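You operate a simulated robot arm through the tools that you are given. There is no shell and no other tool. Be economical: measure what you need, move in short steps, check, and stop when the job is done.

The job below is to be done with a simulated robot arm. You get a single attempt, and the scene is never put back.

TASK
Polish the dull patch on the table and cover it with the red mat.
Fine: the orange jug goes off it on to the coaster; polish from the open tin with the round brush; brush back. Set down upright: orange jug, yellow round brush. A coat counts when it lies all over at full strength: go over it till it gets no stronger.
Where things are to end (x, y in the base frame): red mat within 50 mm of [450, -450].

Only the result counts: the job must be done as asked and must still hold three seconds after the hand-in. Knocking over, shifting, dropping, spilling or breaking anything else fails it. A push-on lid holds only when it is set on centred and level and pressed home; a screw cap is set on level and turned clockwise until tight.

THE ROBOT
A 6-joint arm with a two-finger parallel gripper, fixed in place. Base frame: the origin is at the foot of the arm, x ahead of it, y to its left, z up; the work surface is at about z = 750. Units: mm, degrees, N and s.
With the tool pointing down near the work surface it reaches from about 160 to 740 mm from the base axis. Its first joint turns from -166.0 to 166.0 degrees. Payload 3.91 kg.
The TCP is the grasp point between the finger pads, 30 mm short of the fingertips. In the tool frame z runs along the fingers and y along their closing line. The gripper opens to 110 mm. The fingers are 20 mm wide and 10 mm thick; the gripper's body (48 by 112 mm) begins 55 mm behind the TCP.
Orientation is that of the tool frame in the base frame, as a unit quaternion [x, y, z, w]. With the fingers straight down and closing along the base's y, the tool's x points along the base's -x, its y along +y and its z along -z.

THE INTERFACE
- The arm moves only by the tool servo_tool. Its arguments are lists of equal length, an entry for each row: "hand": the opening, from 0 (shut) to 1 (fully open); "slide": the shift along the tool's x, y, z in mm, a list of three; "rotation": the turn, a rotation vector about the tool's x, y, z in degrees, a list of three. In form: {"hand": [hand, ...], "slide": [[tx, ty, tz], ...], "rotation": [[rx, ry, rz], ...]}. A call has 1 to 10 rows; each row is the pose to reach, as a shift and turn from the pose commanded when the call began, along the tool's axes at that moment. Each row takes 0.2 s and may step no farther than 50 mm and 8.6 degrees from the row before; otherwise, or with a gripper value out of range, the whole call is refused. A pose out of reach is approached as far as the arm can. The call stops where the force on the tool passes 80 N (or 10 N more than at its start, if that is more) or the arm is blocked; 0.2 s more then pass. Each finger travels about 45 mm/s and halts on what it meets, pressing with about 21 N; the grip force reading is that of the motor and also rises with nothing between the fingers. The clock runs only during rows and for 0.2 s after the last one: add rows that repeat a pose to give the fingers time. It gives the time, the measured TCP pose, the force on the tool (base axes), the opening and the grip force at its end, in the units of the frame above (readings bear some noise), with the torque about the TCP (base axes, N m) and any sound that the robot's microphone picked up, and new pictures: "views" is both (left out), scene, wrist or none.
- Cameras (640 x 400 px; columns grow to the right, rows downward): "scene" is fixed at [218.5, -651.1, 1349.7]; the picture's right is [0.78, -0.63, 0.00], its down [-0.43, -0.54, -0.72] and it looks along [0.45, 0.56, -0.69] (base axes); focal length 295 px, centre (320, 200). "wrist" rides on the gripper at [71, 22, -107] in the tool frame; the picture's right is [-0.29, 0.96, 0.00], its down [-0.76, -0.23, -0.61] and it looks along [-0.58, -0.18, 0.79] (tool axes); focal length 243 px, centre (320, 200). There is no depth. A picture from a camera that has moved, and an enlarged one, comes with that camera's place and axes in the base frame and with its lens.
- lift_body(by): slides the trunk up (or, below 0, down) by that many mm; the arm rides with it, the base frame stays. It gives what a move gives, with no picture.
- inspect(camera, box): a new picture of the part [left, top, right, bottom] of that camera's present view, enlarged. It takes no simulated time.
- close_job(): hands the job in; it is judged then, once.

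Go step by step. Nothing tells you positions but the pictures and the camera data: compare them with the known pose of the tool, close in by small moves and look again before you grip or let go. The budget is 120 turns and 200 pictures, counting those below and the enlarged ones. Unless the task says otherwise, let go and move clear before handing in.

The tools are called by a JSON object that holds its "op" and its "data". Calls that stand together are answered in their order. servo_tool: Moves the arm, as the interface text tells. Its arguments: {"type":"object","properties":{"hand":{"type":"array"},"slide":{"type":"array"},"rotation":{"type":"array"},"views":{"type":"string","enum":["both","scene","wrist","none"]}},"required":["hand","slide","rotation"]} The other tools are called the same way: lift_body (by) slides the trunk up or down; inspect (camera, box) takes an enlarged picture of a part of a camera's view; close_job () hands the job in.

At the start:

```text
clock: 0.0
position: [395.0, -256.1, 1122.2]
ee_rot: [0.0, 1.0, -0.001, 0.0]
force: [-0.4, 0.4, 0.0]
torque: [0.02, 0.03, -0.02]
width: 110.1
gripper_force: 0.0
trunk travel left (down, up): [-525.0, 65.0]
```

scene: 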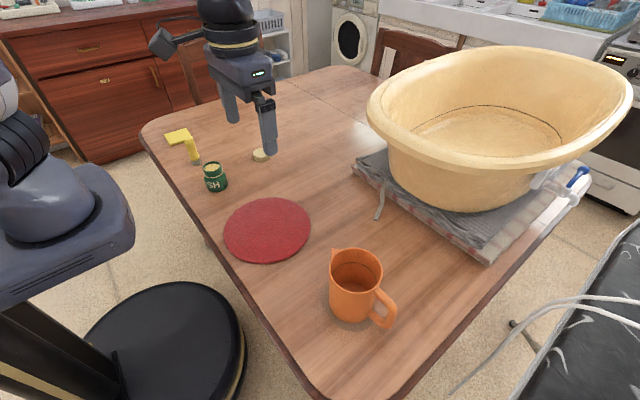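
wrist: 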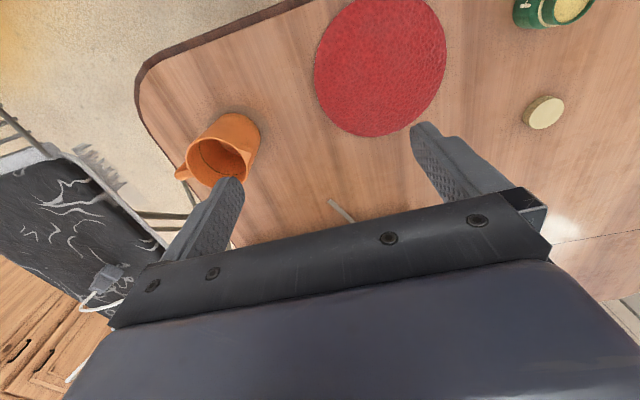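

I see the orange jug near the target spot, the red mat, the green tin, a yellow brush and a pale disc. I'll look more closely before moving.

{"op": "inspect", "data": {"camera": "scene", "box": [140, 100, 300, 200]}}

{"op": "inspect", "data": {"camera": "scene", "box": [270, 220, 430, 320]}}

{"op": "inspect", "data": {"camera": "scene", "box": [320, 130, 480, 230]}}

```text
4.00 times, centred on (220, 150) of scene
camera zoom: at [218.5, -651.1, 1349.7], right [0.78, -0.63, 0.0], down [-0.43, -0.54, -0.72], along [0.45, 0.56, -0.69], focal length 1181 px, centre (720, 400)
```

zoom: 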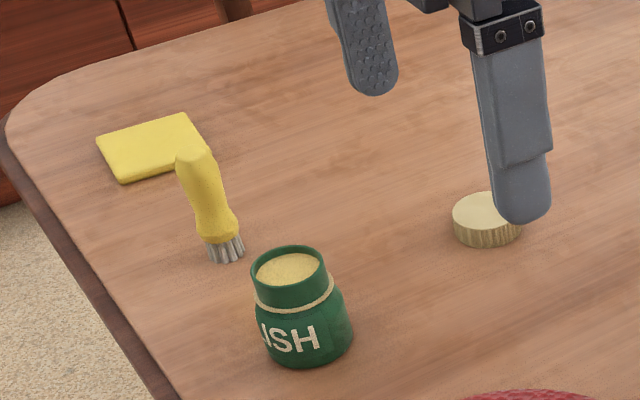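

```text
4.00 times, centred on (350, 270) of scene
camera zoom: at [218.5, -651.1, 1349.7], right [0.78, -0.63, 0.0], down [-0.43, -0.54, -0.72], along [0.45, 0.56, -0.69], focal length 1181 px, centre (200, -80)
```

zoom: 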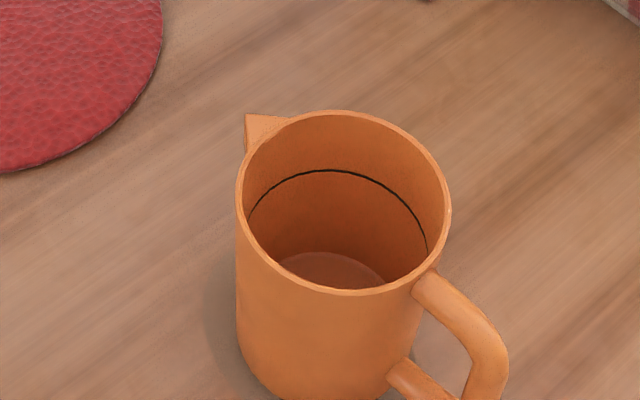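

```text
4.00 times, centred on (400, 180) of scene
camera zoom: at [218.5, -651.1, 1349.7], right [0.78, -0.63, 0.0], down [-0.43, -0.54, -0.72], along [0.45, 0.56, -0.69], focal length 1181 px, centre (0, 280)
```

zoom: 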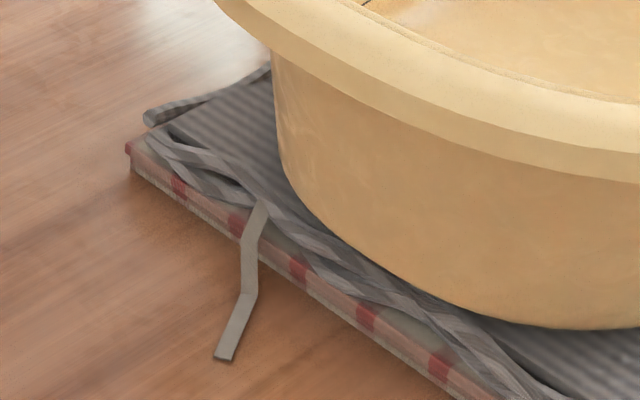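

The yellow square (about 85 mm, near (405, 443)) is likely the coaster and the ribbed disc is the tin's lid. I'll turn the hand 90° so it closes along x, then look at the jug and the patch.

{"op": "servo_tool", "data": {"hand": [1, 1, 1, 1, 1, 1, 1, 1, 1, 1], "slide": [[-5, -3, 12], [-9, -7, 24], [-14, -10, 36], [-18, -14, 48], [-23, -17, 60], [-28, -20, 72], [-32, -24, 84], [-37, -27, 96], [-41, -31, 108], [-46, -34, 122]], "rotation": [[0, 0, 8.5], [0, 0, 17], [0, 0, 25.5], [0, 0, 34], [0, 0, 42.5], [0, 0, 51], [0, 0, 59.5], [0, 0, 68], [0, 0, 76.5], [0, 0, 85]]}}

```text
clock: 2.2
position: [439.4, -289.1, 1000.8]
ee_rot: [0.677, 0.736, 0.0, 0.0]
force: [-0.7, 0.0, 0.0]
torque: [-0.03, 0.0, -0.04]
width: 110.1
gripper_force: 0.1
trunk travel left (down, up): [-525.0, 65.0]
camera wrist: at [456.2, -218.1, 1106.6], right [0.98, -0.21, 0.0], down [-0.17, -0.78, 0.61], along [-0.13, -0.59, -0.79], focal length 243 px, centre (320, 200)
```

scene: 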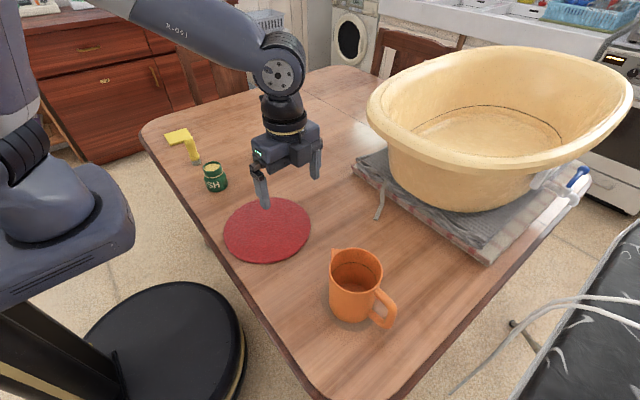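
wrist: 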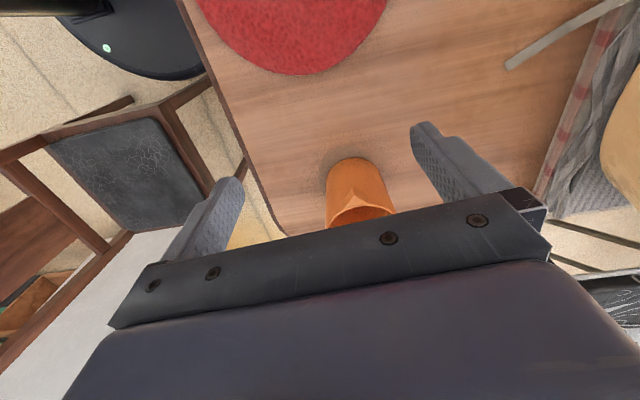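

The jug stands near (450, -460) with its spout to +y. I'll move over it to look straight down with the wrist camera.

{"op": "servo_tool", "data": {"hand": [1, 1, 1, 1, 1, 1], "slide": [[-40, -4, 0], [-80, -8, 0], [-120, -13, 0], [-160, -18, 0], [-190, -21, 0], [-211, -23.6, 0]], "rotation": [[0, 0, 1], [0, 0, 2], [0, 0, 3], [0, 0, 4], [0, 0, 4.8], [0, 0, 4.8]]}}

```text
clock: 3.6
position: [434.4, -502.7, 1002.1]
ee_rot: [0.706, 0.708, 0.0, 0.0]
force: [0.7, 0.3, -0.1]
torque: [0.02, 0.01, 0.01]
width: 110.0
gripper_force: 0.0
trunk travel left (down, up): [-525.0, 65.0]
camera wrist: at [456.9, -433.4, 1108.7], right [0.96, -0.29, 0.0], down [-0.23, -0.76, 0.61], along [-0.17, -0.58, -0.79], focal length 243 px, centre (320, 200)
```

scene: 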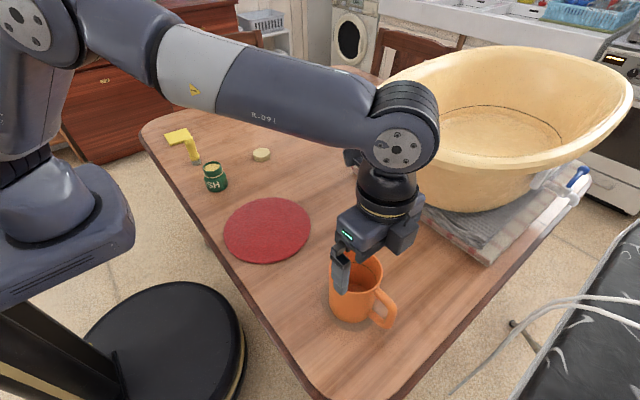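
wrist: 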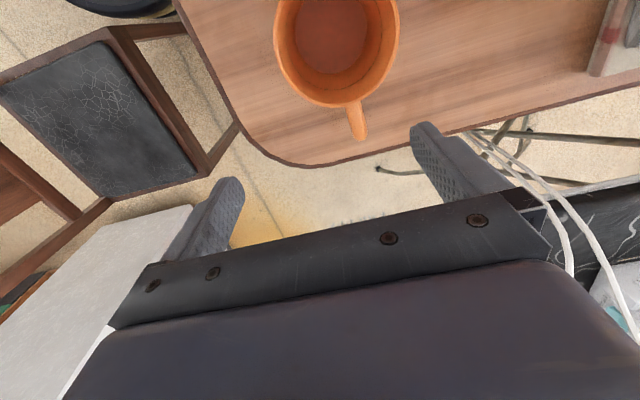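

The rim is about 100 mm across, centred near (465, -457) with its top at about z 876. That is tight for a full wrap, so I'll pinch the -x wall. First I approach to just above the rim.

{"op": "servo_tool", "data": {"hand": [0.5, 0.5, 0.5, 0.5], "slide": [[20, -8, 20], [46, -17, 45], [46, -17, 72], [46, -17, 77]], "rotation": [[0, 0, 0], [0, 0, 0], [0, 0, 0], [0, 0, 0]]}}

{"op": "inspect", "data": {"camera": "scene", "box": [270, 220, 430, 320]}}

```text
clock: 4.6
position: [416.7, -456.0, 924.7]
ee_rot: [0.706, 0.708, 0.0, 0.0]
force: [0.0, 0.0, 0.2]
torque: [0.01, 0.01, -0.01]
width: 54.8
gripper_force: 0.0
trunk travel left (down, up): [-525.0, 65.0]
camera wrist: at [439.9, -387.5, 1031.3], right [0.96, -0.29, 0.0], down [-0.23, -0.76, 0.61], along [-0.18, -0.58, -0.79], focal length 243 px, centre (320, 200)
```

scene: 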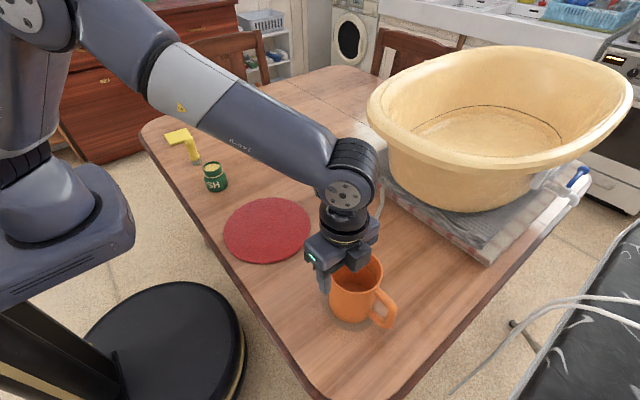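
wrist: 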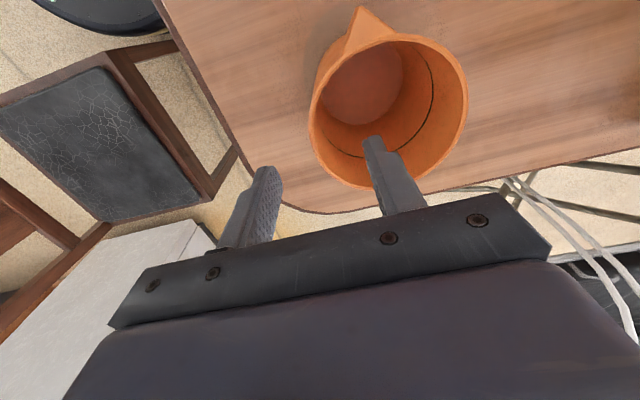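

```text
4.00 times, centred on (350, 270) of scene
camera zoom: at [218.5, -651.1, 1349.7], right [0.78, -0.63, 0.0], down [-0.43, -0.54, -0.72], along [0.45, 0.56, -0.69], focal length 1181 px, centre (200, -80)
```

zoom: 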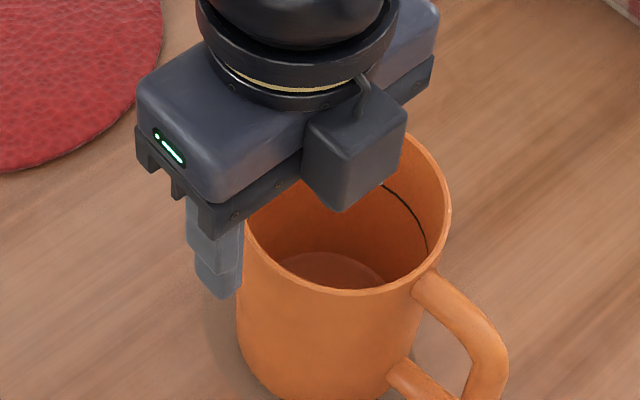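

The fingers straddle the -x wall. I'll descend with the wall between them and check.

{"op": "servo_tool", "data": {"hand": [0.5, 0.5, 0.5, 0.5], "slide": [[2, 0, 20], [4, 0, 40], [4, 0, 60], [4, 0, 74]], "rotation": [[0, 0, 0], [0, 0, 0], [0, 0, 0], [0, 0, 0]]}}

{"op": "inspect", "data": {"camera": "scene", "box": [270, 220, 430, 320]}}

```text
clock: 5.6
position: [415.7, -452.0, 850.6]
ee_rot: [0.707, 0.707, 0.0, 0.001]
force: [0.0, 0.1, 0.0]
torque: [0.02, 0.01, -0.01]
width: 55.1
gripper_force: 0.1
trunk travel left (down, up): [-525.0, 65.0]
camera wrist: at [439.1, -382.8, 956.6], right [0.96, -0.29, 0.0], down [-0.23, -0.76, 0.61], along [-0.17, -0.58, -0.79], focal length 243 px, centre (320, 200)
```

scene: 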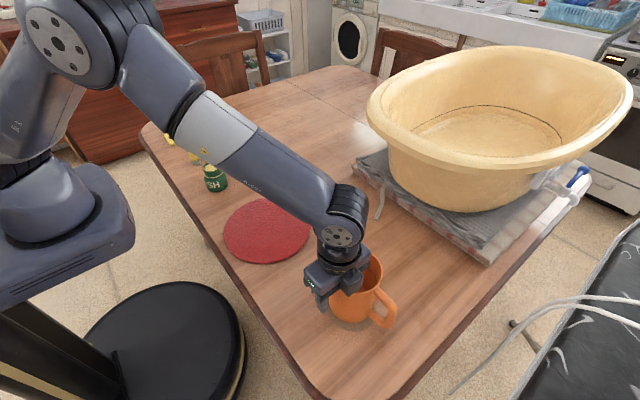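
wrist: 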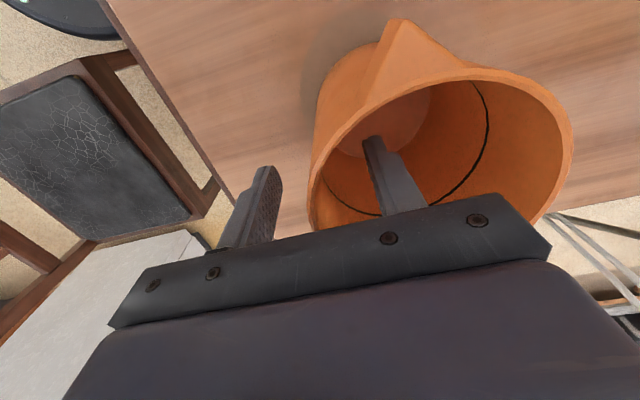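

```text
4.00 times, centred on (350, 270) of scene
camera zoom: at [218.5, -651.1, 1349.7], right [0.78, -0.63, 0.0], down [-0.43, -0.54, -0.72], along [0.45, 0.56, -0.69], focal length 1181 px, centre (200, -80)
```

zoom: 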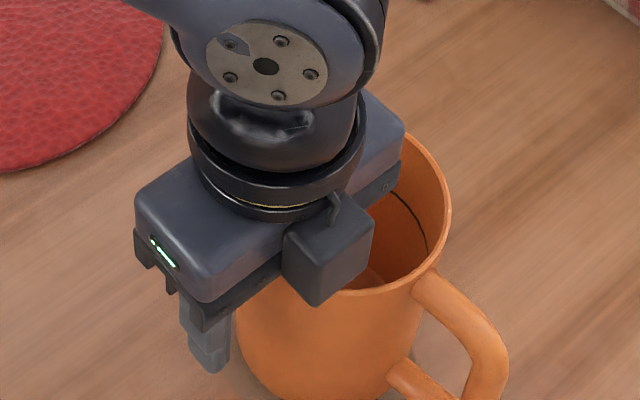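

The wall sits almost midway between the fingers, so I'll shift 3 mm and close.

{"op": "servo_tool", "data": {"hand": [0.5, 0.3, 0.15, 0.0, 0.0, 0.0, 0.0, 0.0], "slide": [[0, -3, 0], [0, -3, 0], [0, -3, 0], [0, -3, 0], [0, -3, 0], [0, -3, 0], [0, -3, 0], [0, -3, 0]], "rotation": [[0, 0, 0], [0, 0, 0], [0, 0, 0], [0, 0, 0], [0, 0, 0], [0, 0, 0], [0, 0, 0], [0, 0, 0]]}}

```text
clock: 7.4
position: [414.4, -452.8, 851.8]
ee_rot: [0.707, 0.707, 0.001, 0.002]
force: [2.2, -3.0, 10.3]
torque: [-0.23, -1.18, -0.28]
width: 8.3
gripper_force: 20.9
trunk travel left (down, up): [-525.0, 65.0]
camera wrist: at [436.5, -382.8, 957.7], right [0.96, -0.29, 0.0], down [-0.23, -0.76, 0.61], along [-0.17, -0.58, -0.79], focal length 243 px, centre (320, 200)
```

scene: 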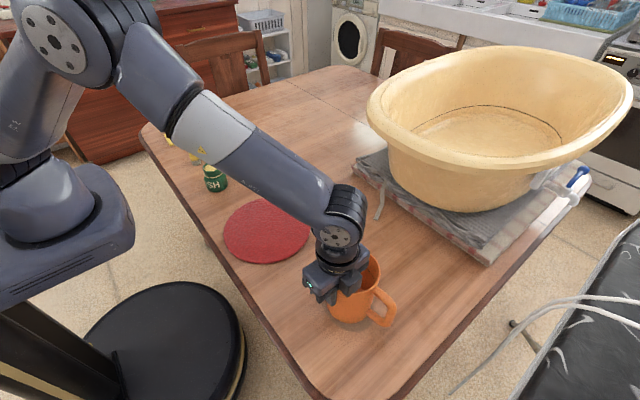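
wrist: 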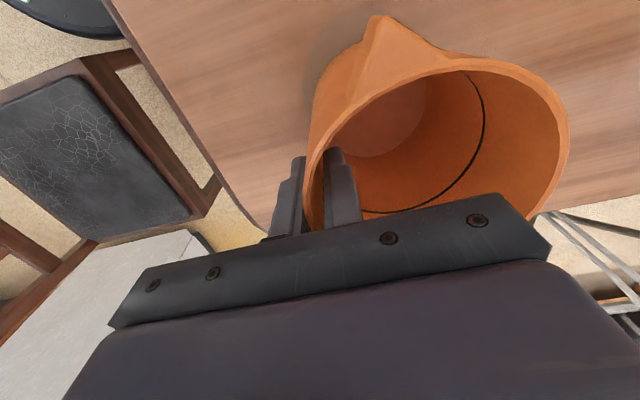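

It is gripped, so I'll lift 40 mm slowly and check the tilt.

{"op": "servo_tool", "data": {"hand": [0, 0, 0, 0, 0], "slide": [[0, 0, -5], [0, 0, -12], [0, 0, -25], [0, 0, -40], [0, 0, -40]], "rotation": [[0, 0, 0], [0, 0, 0], [0, 0, 0], [0, 0, 0], [0, 0, 0]]}}

{"op": "inspect", "data": {"camera": "scene", "box": [260, 220, 420, 360]}}

```text
clock: 8.6
position: [413.9, -453.4, 889.4]
ee_rot: [0.705, 0.709, 0.0, 0.001]
force: [0.0, -0.5, -1.2]
torque: [-0.01, 0.09, 0.01]
width: 7.5
gripper_force: 21.3
trunk travel left (down, up): [-525.0, 65.0]
camera wrist: at [436.0, -382.7, 996.2], right [0.96, -0.29, 0.0], down [-0.23, -0.76, 0.61], along [-0.18, -0.58, -0.79], focal length 243 px, centre (320, 200)
```

scene: 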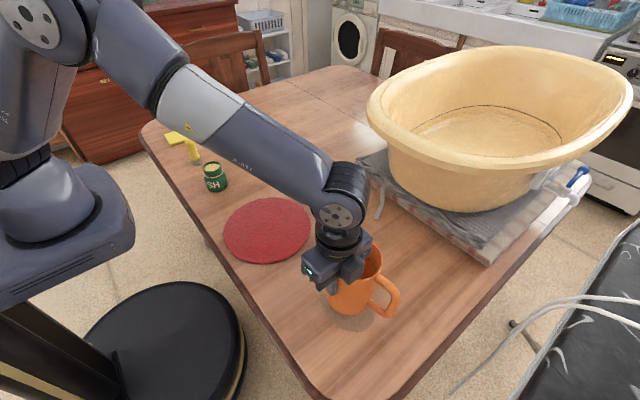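
wrist: 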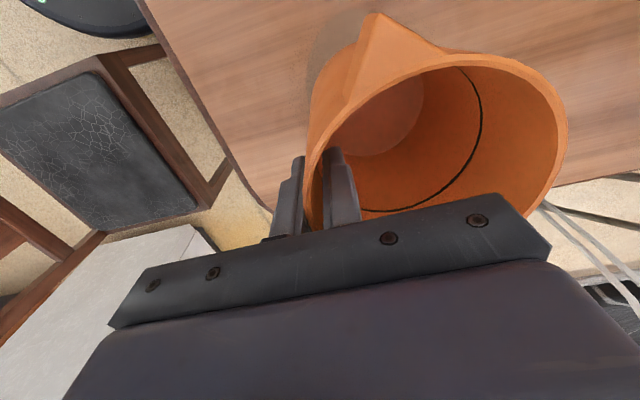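

```text
2.86 times, centred on (340, 290) of scene
camera zoom: at [218.5, -651.1, 1349.7], right [0.78, -0.63, 0.0], down [-0.43, -0.54, -0.72], along [0.45, 0.56, -0.69], focal length 843 px, centre (263, -57)
```

zoom: 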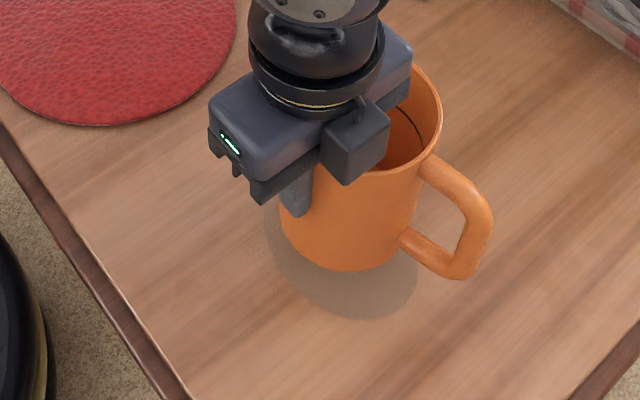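

The jug is held level and the dull disc shows underneath it. I'll carry the jug high towards the yellow square, turning the hand back on the way.

{"op": "servo_tool", "data": {"hand": [0, 0, 0, 0, 0, 0, 0, 0, 0, 0], "slide": [[0, 0, -20], [20, 0, -50], [55, 0, -85], [95, 0, -115], [140, 0, -135], [185, 0, -145], [230, 0, -145], [275, 0, -145], [320, 0, -145], [360, 0, -145]], "rotation": [[0, 0, 0], [0, 0, -5], [0, 0, -10], [0, 0, -15], [0, 0, -20], [0, 0, -25], [0, 0, -30], [0, 0, -35], [0, 0, -40], [0, 0, -45]], "views": "none"}}

```text
clock: 10.8
position: [414.5, -90.3, 1036.2]
ee_rot: [0.381, 0.924, 0.001, 0.0]
force: [-0.5, 0.7, -1.2]
torque: [0.0, 0.04, -0.03]
width: 6.8
gripper_force: 21.2
trunk travel left (down, up): [-525.0, 65.0]
```

The jug is still held, so I continue along +y.

{"op": "servo_tool", "data": {"hand": [0, 0, 0, 0, 0, 0, 0, 0, 0, 0], "slide": [[25, 25, 0], [51, 51, 0], [77, 77, 0], [103, 103, 0], [129, 129, 0], [155, 155, 0], [181, 181, 0], [207, 207, 0], [230, 230, 0], [240, 240, 0]], "rotation": [[0, 0, -5], [0, 0, -10], [0, 0, -15], [0, 0, -20], [0, 0, -25], [0, 0, -30], [0, 0, -35], [0, 0, -40], [0, 0, -45], [0, 0, -45]]}}

{"op": "inspect", "data": {"camera": "scene", "box": [140, 60, 300, 200]}}

{"op": "inspect", "data": {"camera": "scene", "box": [270, 220, 430, 360]}}

```text
clock: 13.0
position: [410.7, 248.5, 1035.9]
ee_rot: [-0.001, 1.0, 0.0, 0.0]
force: [0.3, 0.0, -2.1]
torque: [-0.09, 0.04, 0.04]
width: 7.1
gripper_force: 20.9
trunk travel left (down, up): [-525.0, 65.0]
camera wrist: at [340.9, 267.9, 1142.8], right [0.29, 0.96, 0.0], down [0.76, -0.23, 0.61], along [0.58, -0.17, -0.79], focal length 243 px, centre (320, 200)
```

scene: 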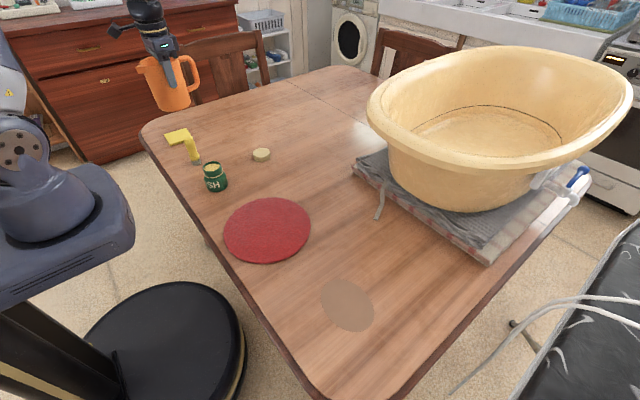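
wrist: 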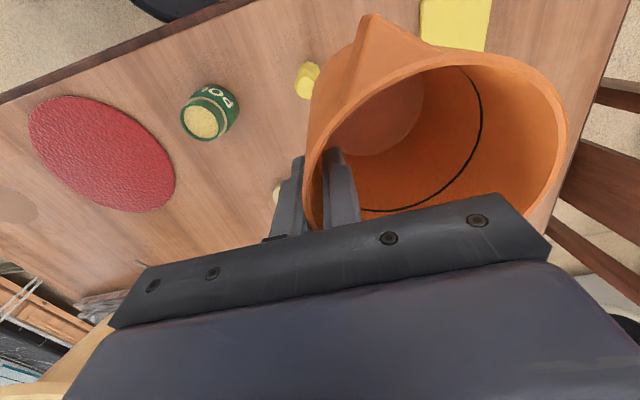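

```text
2.86 times, centred on (220, 130) of scene
camera zoom: at [218.5, -651.1, 1349.7], right [0.78, -0.63, 0.0], down [-0.43, -0.54, -0.72], along [0.45, 0.56, -0.69], focal length 843 px, centre (606, 400)
```

zoom: 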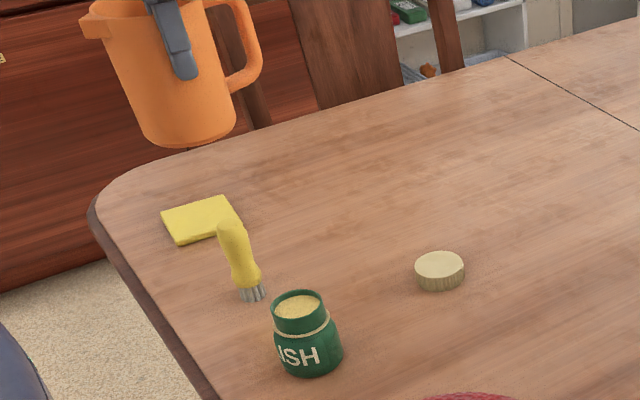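

```text
2.86 times, centred on (350, 290) of scene
camera zoom: at [218.5, -651.1, 1349.7], right [0.78, -0.63, 0.0], down [-0.43, -0.54, -0.72], along [0.45, 0.56, -0.69], focal length 843 px, centre (234, -57)
```

zoom: 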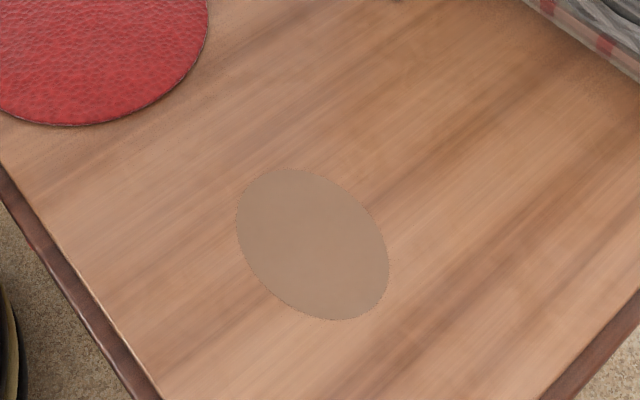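

Only the yellow square can be the coaster, centred near (406, 437). The jug's centre lies 46 mm along tool y, so I'll move over the coaster and lower partway.

{"op": "servo_tool", "data": {"hand": [0, 0, 0, 0, 0, 0, 0, 0], "slide": [[2, 40, 0], [4, 80, 0], [5, 120, 0], [5, 142, 0], [5, 142, 40], [5, 142, 80], [5, 142, 120], [5, 142, 140]], "rotation": [[0, 0, 0], [0, 0, 0], [0, 0, 0], [0, 0, 0], [0, 0, 0], [0, 0, 0], [0, 0, 0], [0, 0, 0]]}}

{"op": "inspect", "data": {"camera": "scene", "box": [140, 80, 240, 180]}}

```text
clock: 14.8
position: [407.0, 388.4, 896.4]
ee_rot: [-0.002, 1.0, 0.0, 0.0]
force: [-0.3, 0.1, -1.8]
torque: [-0.04, 0.04, 0.02]
width: 6.8
gripper_force: 21.2
trunk travel left (down, up): [-525.0, 65.0]
camera wrist: at [336.7, 409.1, 1001.6], right [0.29, 0.96, 0.0], down [0.76, -0.23, 0.61], along [0.58, -0.17, -0.79], focal length 243 px, centre (320, 200)
```

scene: 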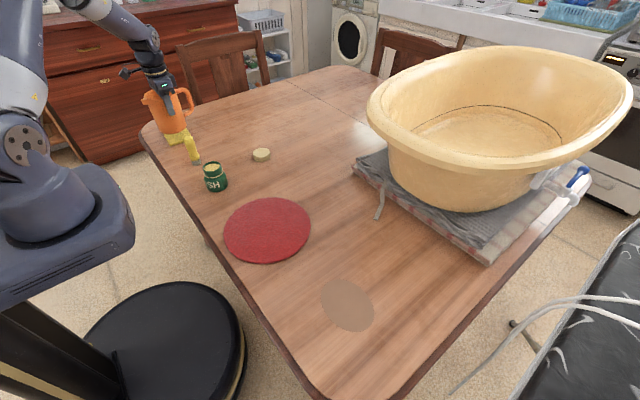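
wrist: 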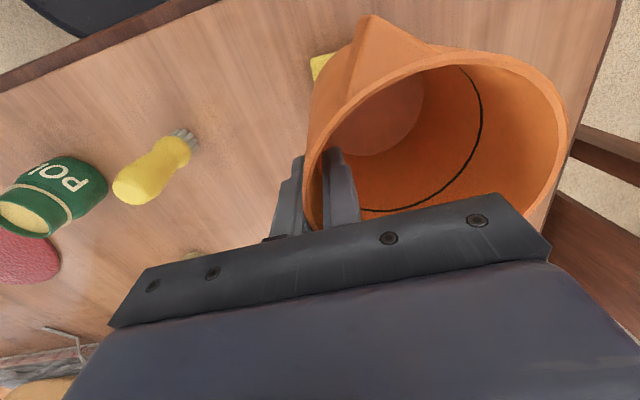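

```text
4.00 times, centred on (190, 130) of scene
camera zoom: at [218.5, -651.1, 1349.7], right [0.78, -0.63, 0.0], down [-0.43, -0.54, -0.72], along [0.45, 0.56, -0.69], focal length 1181 px, centre (840, 480)
```

zoom: 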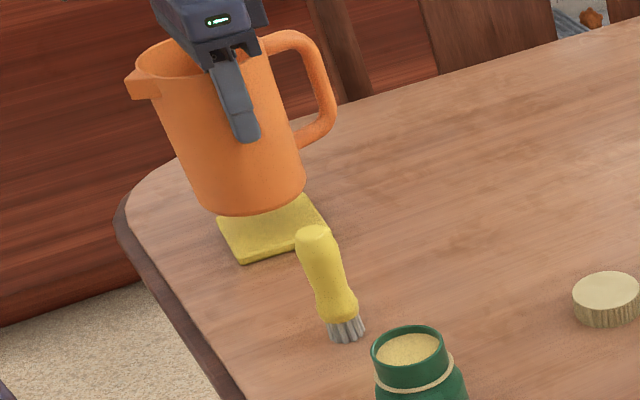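

Alignment looks good, so I'll lower it gently to contact.

{"op": "servo_tool", "data": {"hand": [0, 0, 0, 0, 0], "slide": [[0, 2, 10], [0, 2, 20], [0, 2, 26], [0, 2, 30], [0, 2, 32]], "rotation": [[0, 0, 0], [0, 0, 0], [0, 0, 0], [0, 0, 0], [0, 0, 0]]}}

{"op": "inspect", "data": {"camera": "scene", "box": [140, 80, 240, 180]}}

```text
clock: 16.0
position: [405.9, 390.7, 864.7]
ee_rot: [-0.001, 1.0, 0.0, 0.0]
force: [-1.0, 0.0, 0.9]
torque: [0.08, 0.09, 0.05]
width: 7.0
gripper_force: 21.4
trunk travel left (down, up): [-525.0, 65.0]
camera wrist: at [336.3, 410.4, 970.2], right [0.29, 0.96, 0.0], down [0.76, -0.23, 0.61], along [0.58, -0.17, -0.79], focal length 243 px, centre (320, 200)
```

scene: 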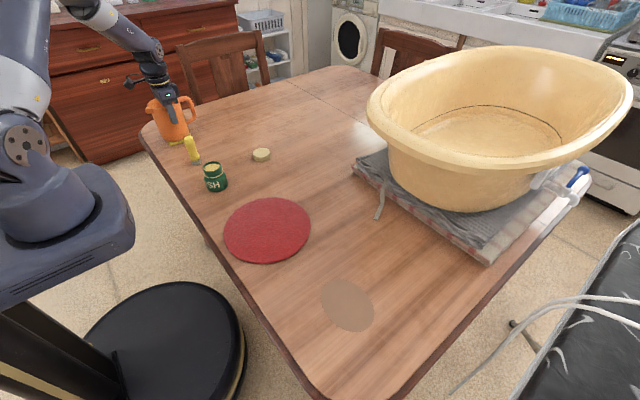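
wrist: 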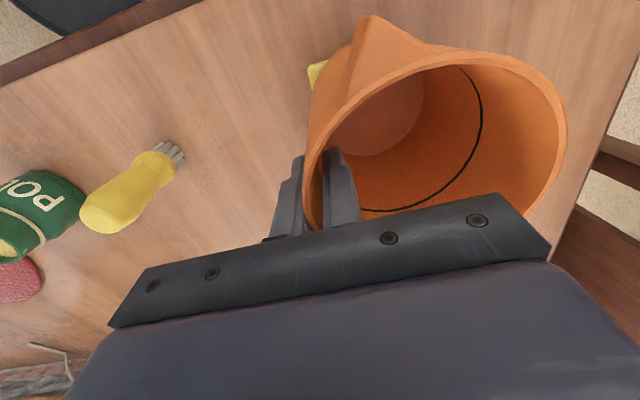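

```text
4.00 times, centred on (190, 130) of scene
camera zoom: at [218.5, -651.1, 1349.7], right [0.78, -0.63, 0.0], down [-0.43, -0.54, -0.72], along [0.45, 0.56, -0.69], focal length 1181 px, centre (840, 480)
```

zoom: 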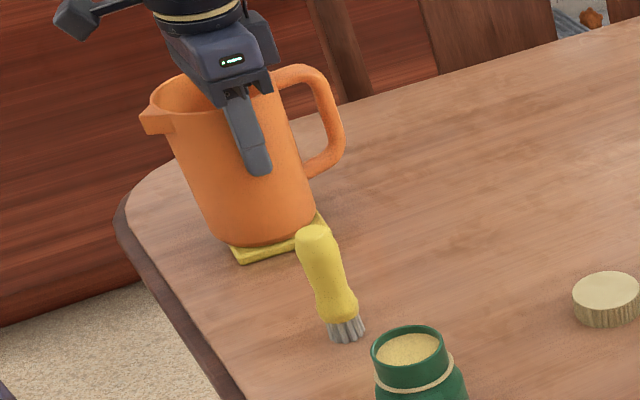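

Contact is just made. I'll check the centring closer before releasing.

{"op": "inspect", "data": {"camera": "scene", "box": [170, 115, 226, 150]}}

```text
11.43 times, centred on (198, 132) of scene
camera zoom: at [218.5, -651.1, 1349.7], right [0.78, -0.63, 0.0], down [-0.43, -0.54, -0.72], along [0.45, 0.56, -0.69], focal length 3373 px, centre (1714, 971)
```

zoom: 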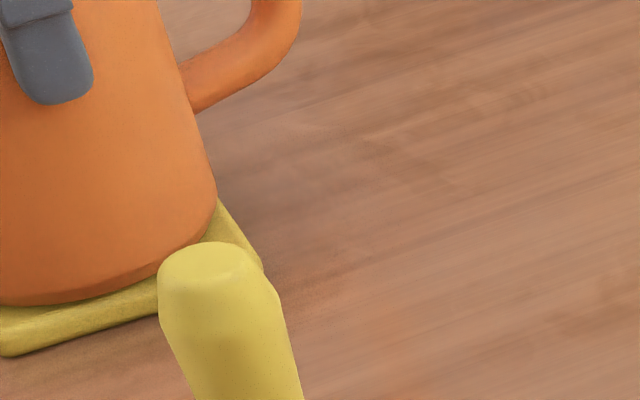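

Centring is within a few mm. Release and lift off.

{"op": "servo_tool", "data": {"hand": [0.15, 0.3, 0.4, 0.4, 0.4, 0.4, 0.4, 0.4], "slide": [[0, 0, 0], [0, 0, 0], [0, 0, 0], [0, 0, 0], [0, 0, -20], [0, 0, -50], [0, 0, -90], [0, 0, -135]], "rotation": [[0, 0, 0], [0, 0, 0], [0, 0, 0], [0, 0, 0], [0, 0, 0], [0, 0, 0], [0, 0, 0], [0, 0, 0]]}}

{"op": "inspect", "data": {"camera": "scene", "box": [130, 70, 242, 180]}}

```text
clock: 17.8
position: [405.8, 390.3, 999.6]
ee_rot: [-0.002, 1.0, 0.0, 0.0]
force: [-0.2, 0.6, -0.4]
torque: [-0.02, 0.04, -0.03]
width: 43.8
gripper_force: 0.0
trunk travel left (down, up): [-525.0, 65.0]
camera wrist: at [336.2, 409.3, 1106.5], right [0.29, 0.96, 0.0], down [0.76, -0.23, 0.61], along [0.58, -0.18, -0.79], focal length 243 px, centre (320, 200)
```

scene: 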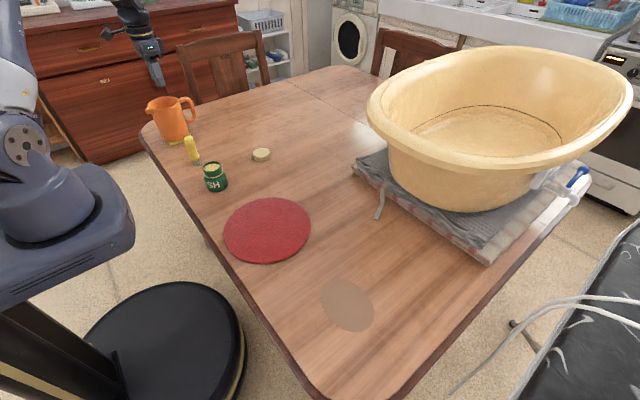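
wrist: 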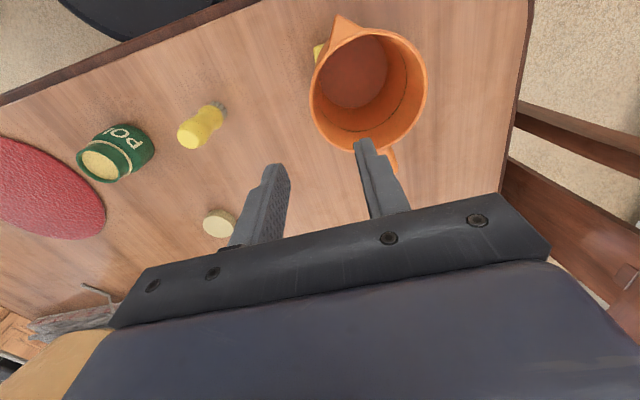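

```text
3.64 times, centred on (186, 125) of scene
camera zoom: at [218.5, -651.1, 1349.7], right [0.78, -0.63, 0.0], down [-0.43, -0.54, -0.72], along [0.45, 0.56, -0.69], focal length 1073 px, centre (807, 473)
```

zoom: 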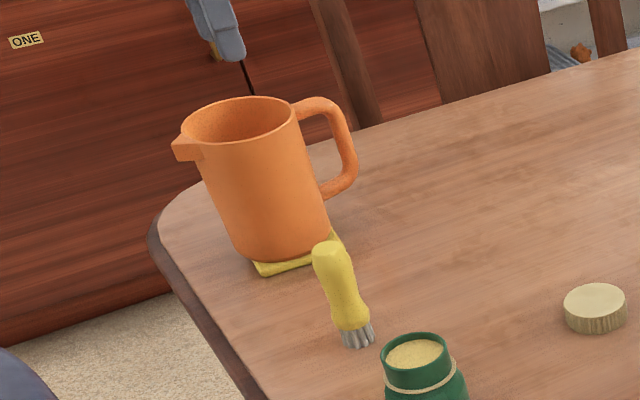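

The jug stands upright on the coaster. Next I go above the brush, which is near (393, 241).

{"op": "servo_tool", "data": {"hand": [0.7, 0.7, 0.7, 0.7, 0.7, 0.7], "slide": [[3, -40, 0], [6, -80, 0], [10, -120, 0], [13, -149, 0], [13, -149, 40], [13, -149, 60]], "rotation": [[0, 0, 0], [0, 0, 0], [0, 0, 0], [0, 0, 0], [0, 0, 0], [0, 0, 0]]}}

{"op": "inspect", "data": {"camera": "scene", "box": [140, 90, 252, 200]}}

```text
clock: 19.2
position: [396.2, 242.5, 937.6]
ee_rot: [-0.002, 1.0, 0.0, 0.001]
force: [0.1, 0.0, -0.6]
torque: [0.01, 0.02, -0.02]
width: 76.7
gripper_force: 0.0
trunk travel left (down, up): [-525.0, 65.0]
camera wrist: at [326.0, 262.7, 1043.9], right [0.29, 0.96, 0.0], down [0.76, -0.23, 0.61], along [0.58, -0.17, -0.79], focal length 243 px, centre (320, 200)
```

scene: 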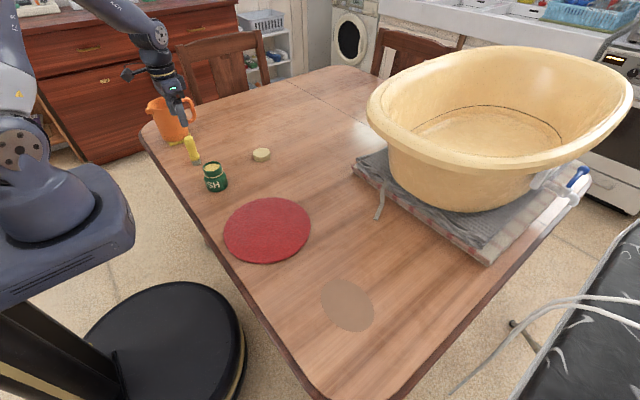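
wrist: 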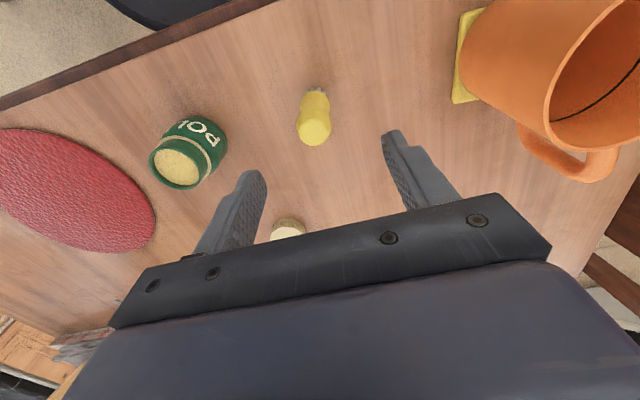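

```text
3.64 times, centred on (196, 145) of scene
camera zoom: at [218.5, -651.1, 1349.7], right [0.78, -0.63, 0.0], down [-0.43, -0.54, -0.72], along [0.45, 0.56, -0.69], focal length 1073 px, centre (771, 400)
```

zoom: 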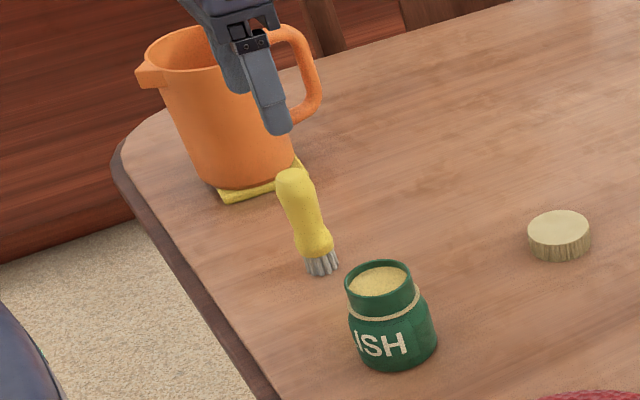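

The brush axis is near (395, 239.5) with its top at about z 848. I'll descend around it and close.

{"op": "servo_tool", "data": {"hand": [0.7, 0.7, 0.7, 0.7, 0.45, 0.3, 0.1, 0.0, 0.0, 0.0], "slide": [[1, -2.5, 35], [1, -2.5, 70], [1, -2.5, 95], [1, -2.5, 107], [1, -2.5, 107], [1, -2.5, 107], [1, -2.5, 107], [1, -2.5, 107], [1, -2.5, 107], [1, -2.5, 107]], "rotation": [[0, 0, 0], [0, 0, 0], [0, 0, 0], [0, 0, 0], [0, 0, 0], [0, 0, 0], [0, 0, 0], [0, 0, 0], [0, 0, 0], [0, 0, 0]]}}

{"op": "inspect", "data": {"camera": "scene", "box": [140, 90, 252, 200]}}

```text
clock: 21.4
position: [393.4, 238.0, 832.2]
ee_rot: [-0.002, 1.0, 0.0, 0.0]
force: [0.4, -0.6, 0.2]
torque: [0.0, -0.01, 0.02]
width: 28.7
gripper_force: 21.4
trunk travel left (down, up): [-525.0, 65.0]
camera wrist: at [323.2, 258.4, 938.1], right [0.29, 0.96, 0.0], down [0.76, -0.23, 0.61], along [0.58, -0.17, -0.79], focal length 243 px, centre (320, 200)
```

scene: 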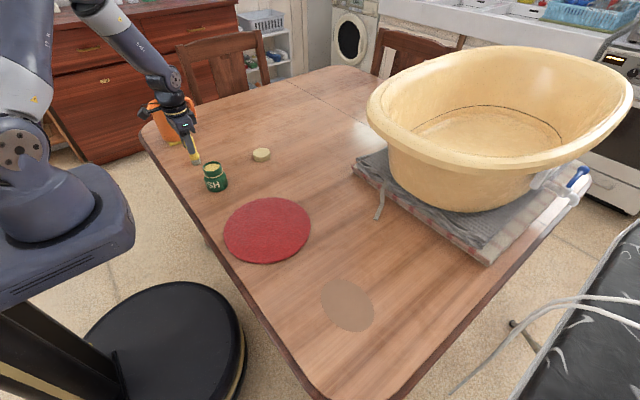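
wrist: 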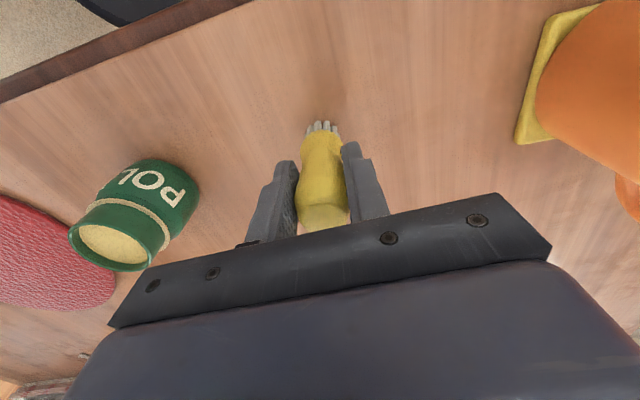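

```text
3.64 times, centred on (196, 145) of scene
camera zoom: at [218.5, -651.1, 1349.7], right [0.78, -0.63, 0.0], down [-0.43, -0.54, -0.72], along [0.45, 0.56, -0.69], focal length 1073 px, centre (771, 400)
```

zoom: 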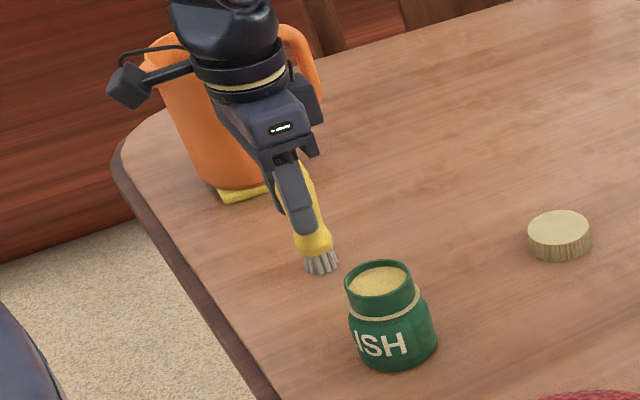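

The brush is gripped at TCP (393.4, 238, 832), with its bottom about 82 mm below the TCP. I'll lift it and go over the tin near (402, 88).

{"op": "servo_tool", "data": {"hand": [0, 0, 0, 0, 0, 0, 0, 0], "slide": [[0, 0, -30], [0, 0, -70], [0, 0, -105], [0, -30, -105], [-3, -70, -105], [-6, -110, -105], [-9, -150, -105], [-9, -150, -95]], "rotation": [[0, 0, 0], [0, 0, 0], [0, 0, 0], [0, 0, 0], [0, 0, 0], [0, 0, 0], [0, 0, 0], [0, 0, 0]]}}

{"op": "inspect", "data": {"camera": "scene", "box": [160, 110, 272, 220]}}

{"op": "inspect", "data": {"camera": "wrist", "box": [230, 80, 400, 220]}}

```text
clock: 23.2
position: [402.6, 88.1, 925.6]
ee_rot: [-0.002, 1.0, 0.0, 0.0]
force: [-0.3, -0.4, -0.6]
torque: [0.02, 0.0, 0.01]
width: 29.2
gripper_force: 21.4
trunk travel left (down, up): [-525.0, 65.0]
camera wrist: at [332.4, 107.6, 1032.1], right [0.29, 0.96, 0.0], down [0.76, -0.23, 0.61], along [0.58, -0.17, -0.79], focal length 243 px, centre (320, 200)
```

scene: 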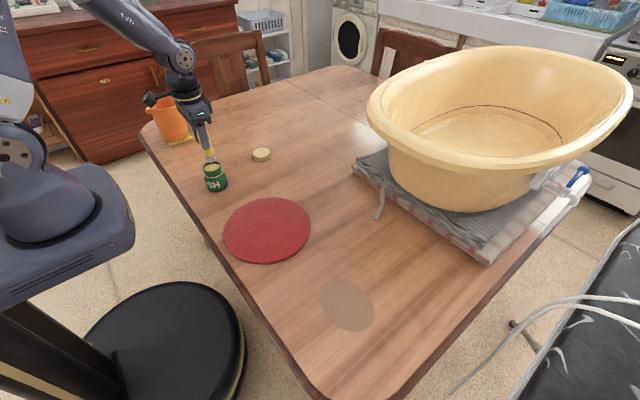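
wrist: 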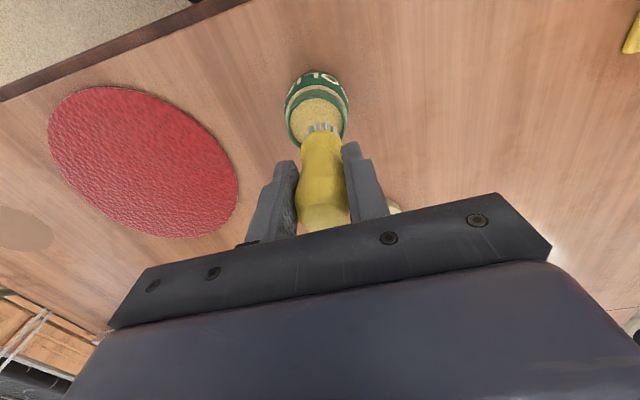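

```text
3.64 times, centred on (216, 165) of scene
camera zoom: at [218.5, -651.1, 1349.7], right [0.78, -0.63, 0.0], down [-0.43, -0.54, -0.72], along [0.45, 0.56, -0.69], focal length 1073 px, centre (698, 327)
```

zoom: 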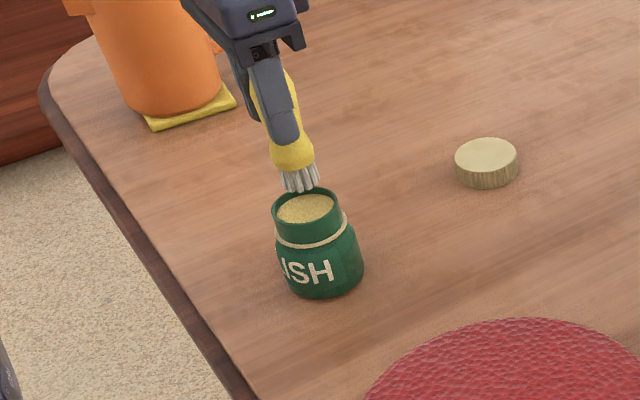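

```text
2.86 times, centred on (315, 150) of wrist
camera zoom: at [332.4, 107.6, 1032.1], right [0.29, 0.96, 0.0], down [0.76, -0.23, 0.61], along [0.58, -0.17, -0.79], focal length 693 px, centre (334, 343)
```

zoom: 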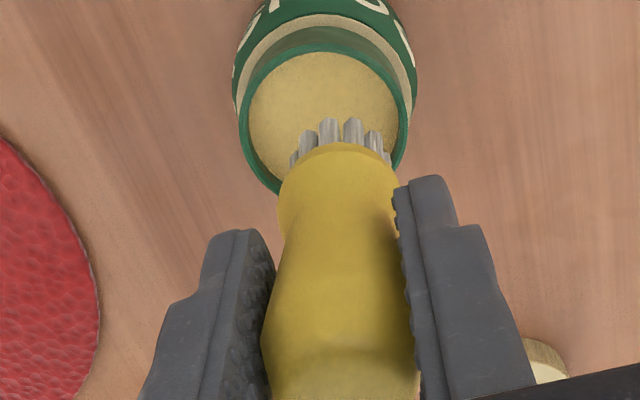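

I'll shift a little (x -3, y -4) and lower until the bristles are just above the rim, then recheck.

{"op": "servo_tool", "data": {"hand": [0, 0, 0], "slide": [[3, -4, 5], [3, -4, 14], [3, -4, 18]], "rotation": [[0, 0, 0], [0, 0, 0], [0, 0, 0]], "views": "none"}}

{"op": "inspect", "data": {"camera": "scene", "box": [188, 140, 244, 200]}}

{"op": "inspect", "data": {"camera": "wrist", "box": [270, 60, 370, 160]}}

```text
clock: 24.0
position: [400.2, 85.0, 908.0]
ee_rot: [-0.003, 1.0, -0.001, 0.001]
force: [-0.7, -1.3, -1.0]
torque: [-0.04, 0.04, -0.01]
width: 29.2
gripper_force: 20.8
trunk travel left (down, up): [-525.0, 65.0]
```

```text
6.67 times, centred on (216, 170) of scene
camera zoom: at [218.5, -651.1, 1349.7], right [0.78, -0.63, 0.0], down [-0.43, -0.54, -0.72], along [0.45, 0.56, -0.69], focal length 1968 px, centre (1013, 400)
```

zoom: 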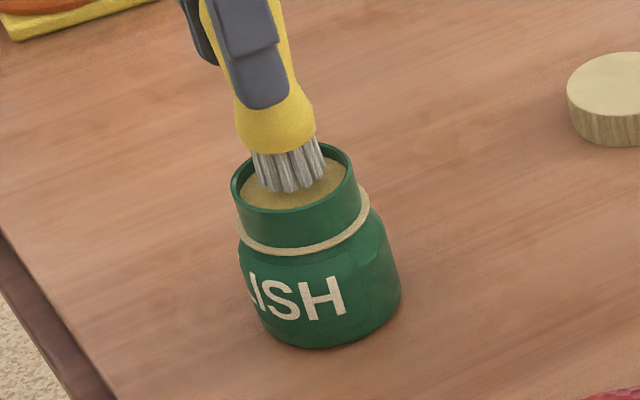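

```text
4.00 times, centred on (320, 110) of wrist
camera zoom: at [329.3, 105.2, 1014.0], right [0.29, 0.96, 0.0], down [0.76, -0.23, 0.61], along [0.58, -0.17, -0.79], focal length 970 px, centre (320, 560)
```

zoom: 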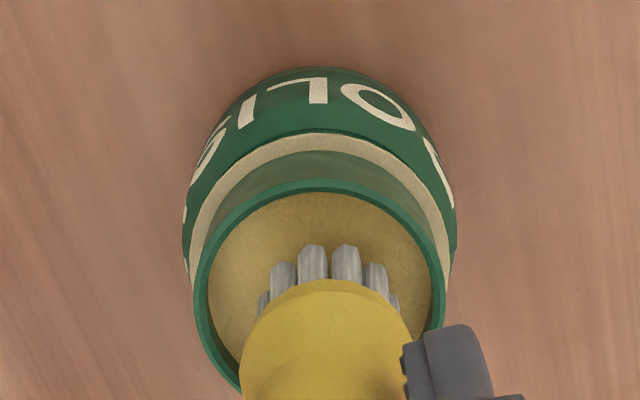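

It is well centred over the opening. I'll dip it gradually.

{"op": "servo_tool", "data": {"hand": [0, 0, 0, 0], "slide": [[1, -1, 4], [1.5, -1, 8], [1.5, -1, 12], [1.5, -1, 15]], "rotation": [[0, 0, 0], [0, 0, 0], [0, 0, 0], [0, 0, 0]], "views": "none"}}

{"op": "inspect", "data": {"camera": "scene", "box": [188, 140, 244, 200]}}

```text
clock: 25.0
position: [398.2, 83.7, 891.6]
ee_rot: [-0.002, 1.0, 0.0, 0.0]
force: [1.3, 0.0, 3.7]
torque: [-0.01, -0.17, -0.02]
width: 28.9
gripper_force: 21.1
trunk travel left (down, up): [-525.0, 65.0]
```

```text
6.67 times, centred on (216, 170) of scene
camera zoom: at [218.5, -651.1, 1349.7], right [0.78, -0.63, 0.0], down [-0.43, -0.54, -0.72], along [0.45, 0.56, -0.69], focal length 1968 px, centre (1013, 400)
```

zoom: 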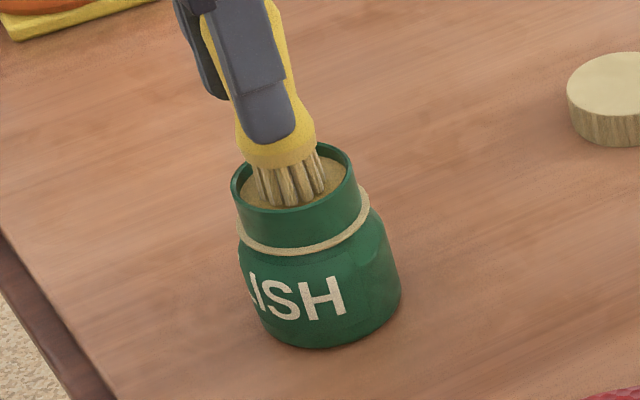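

The bristles are loaded (3.7 N, turned yellow). I'll lift out and carry it to the patch near (452, -455), radius about 60.

{"op": "servo_tool", "data": {"hand": [0, 0, 0, 0, 0, 0, 0, 0, 0, 0], "slide": [[0, 0, -15], [0, 0, -40], [0, -20, -60], [-4, -65, -60], [-9, -112, -60], [-14, -160, -60], [-19, -208, -60], [-24, -256, -60], [-29, -303, -60], [-34, -350, -60]], "rotation": [[0, 0, 0], [0, 0, 0], [0, 0, 0], [0, 0, 0], [0, 0, 0], [0, 0, 0], [0, 0, 0], [0, 0, 0], [0, 0, 0], [0, 0, 0]], "views": "none"}}

{"op": "servo_tool", "data": {"hand": [0, 0, 0, 0, 0, 0, 0], "slide": [[-5, -47, 0], [-10, -94, 0], [-15, -141, 0], [-20, -189, 0], [-20, -189, 40], [-20, -189, 80], [-20, -189, 96]], "rotation": [[0, 0, 0], [0, 0, 0], [0, 0, 0], [0, 0, 0], [0, 0, 0], [0, 0, 0], [0, 0, 0]]}}

{"op": "inspect", "data": {"camera": "scene", "box": [290, 230, 410, 350]}}

```text
clock: 27.2
position: [432.9, -265.2, 951.6]
ee_rot: [-0.001, 1.0, 0.0, -0.001]
force: [-0.1, -0.3, -1.3]
torque: [-0.02, 0.01, 0.04]
width: 29.3
gripper_force: 20.7
trunk travel left (down, up): [-525.0, 65.0]
```

```text
clock: 28.8
position: [453.2, -454.8, 855.9]
ee_rot: [-0.002, 1.0, -0.001, -0.001]
force: [0.5, -0.7, -0.3]
torque: [-0.01, -0.02, -0.03]
width: 29.3
gripper_force: 20.9
trunk travel left (down, up): [-525.0, 65.0]
camera wrist: at [383.3, -435.1, 963.4], right [0.29, 0.96, 0.0], down [0.76, -0.23, 0.61], along [0.58, -0.17, -0.79], focal length 243 px, centre (320, 200)
```

scene: 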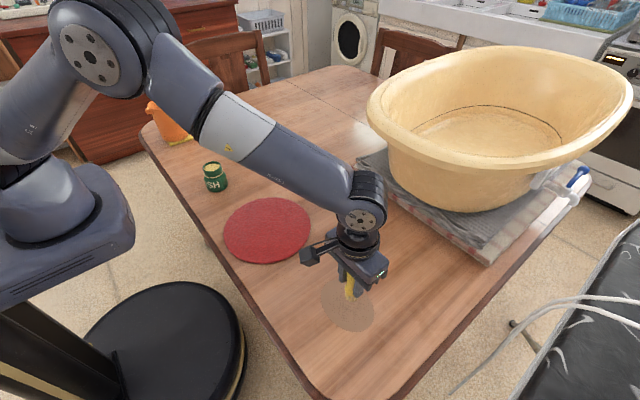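
wrist: 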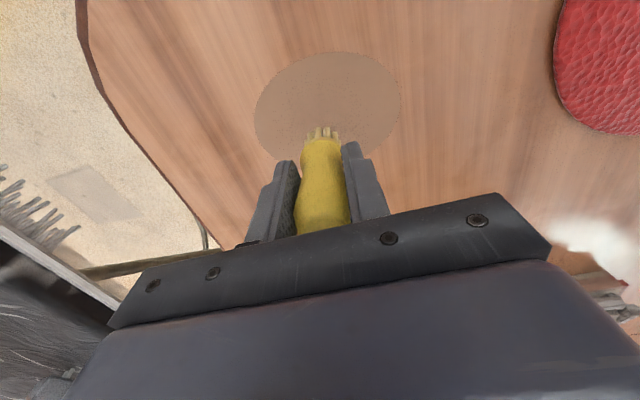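

```text
3.33 times, centred on (350, 290) of scene
camera zoom: at [218.5, -651.1, 1349.7], right [0.78, -0.63, 0.0], down [-0.43, -0.54, -0.72], along [0.45, 0.56, -0.69], focal length 984 px, centre (220, -100)
```

zoom: 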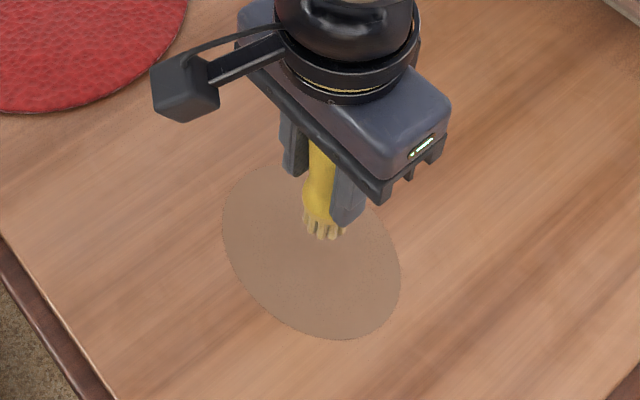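

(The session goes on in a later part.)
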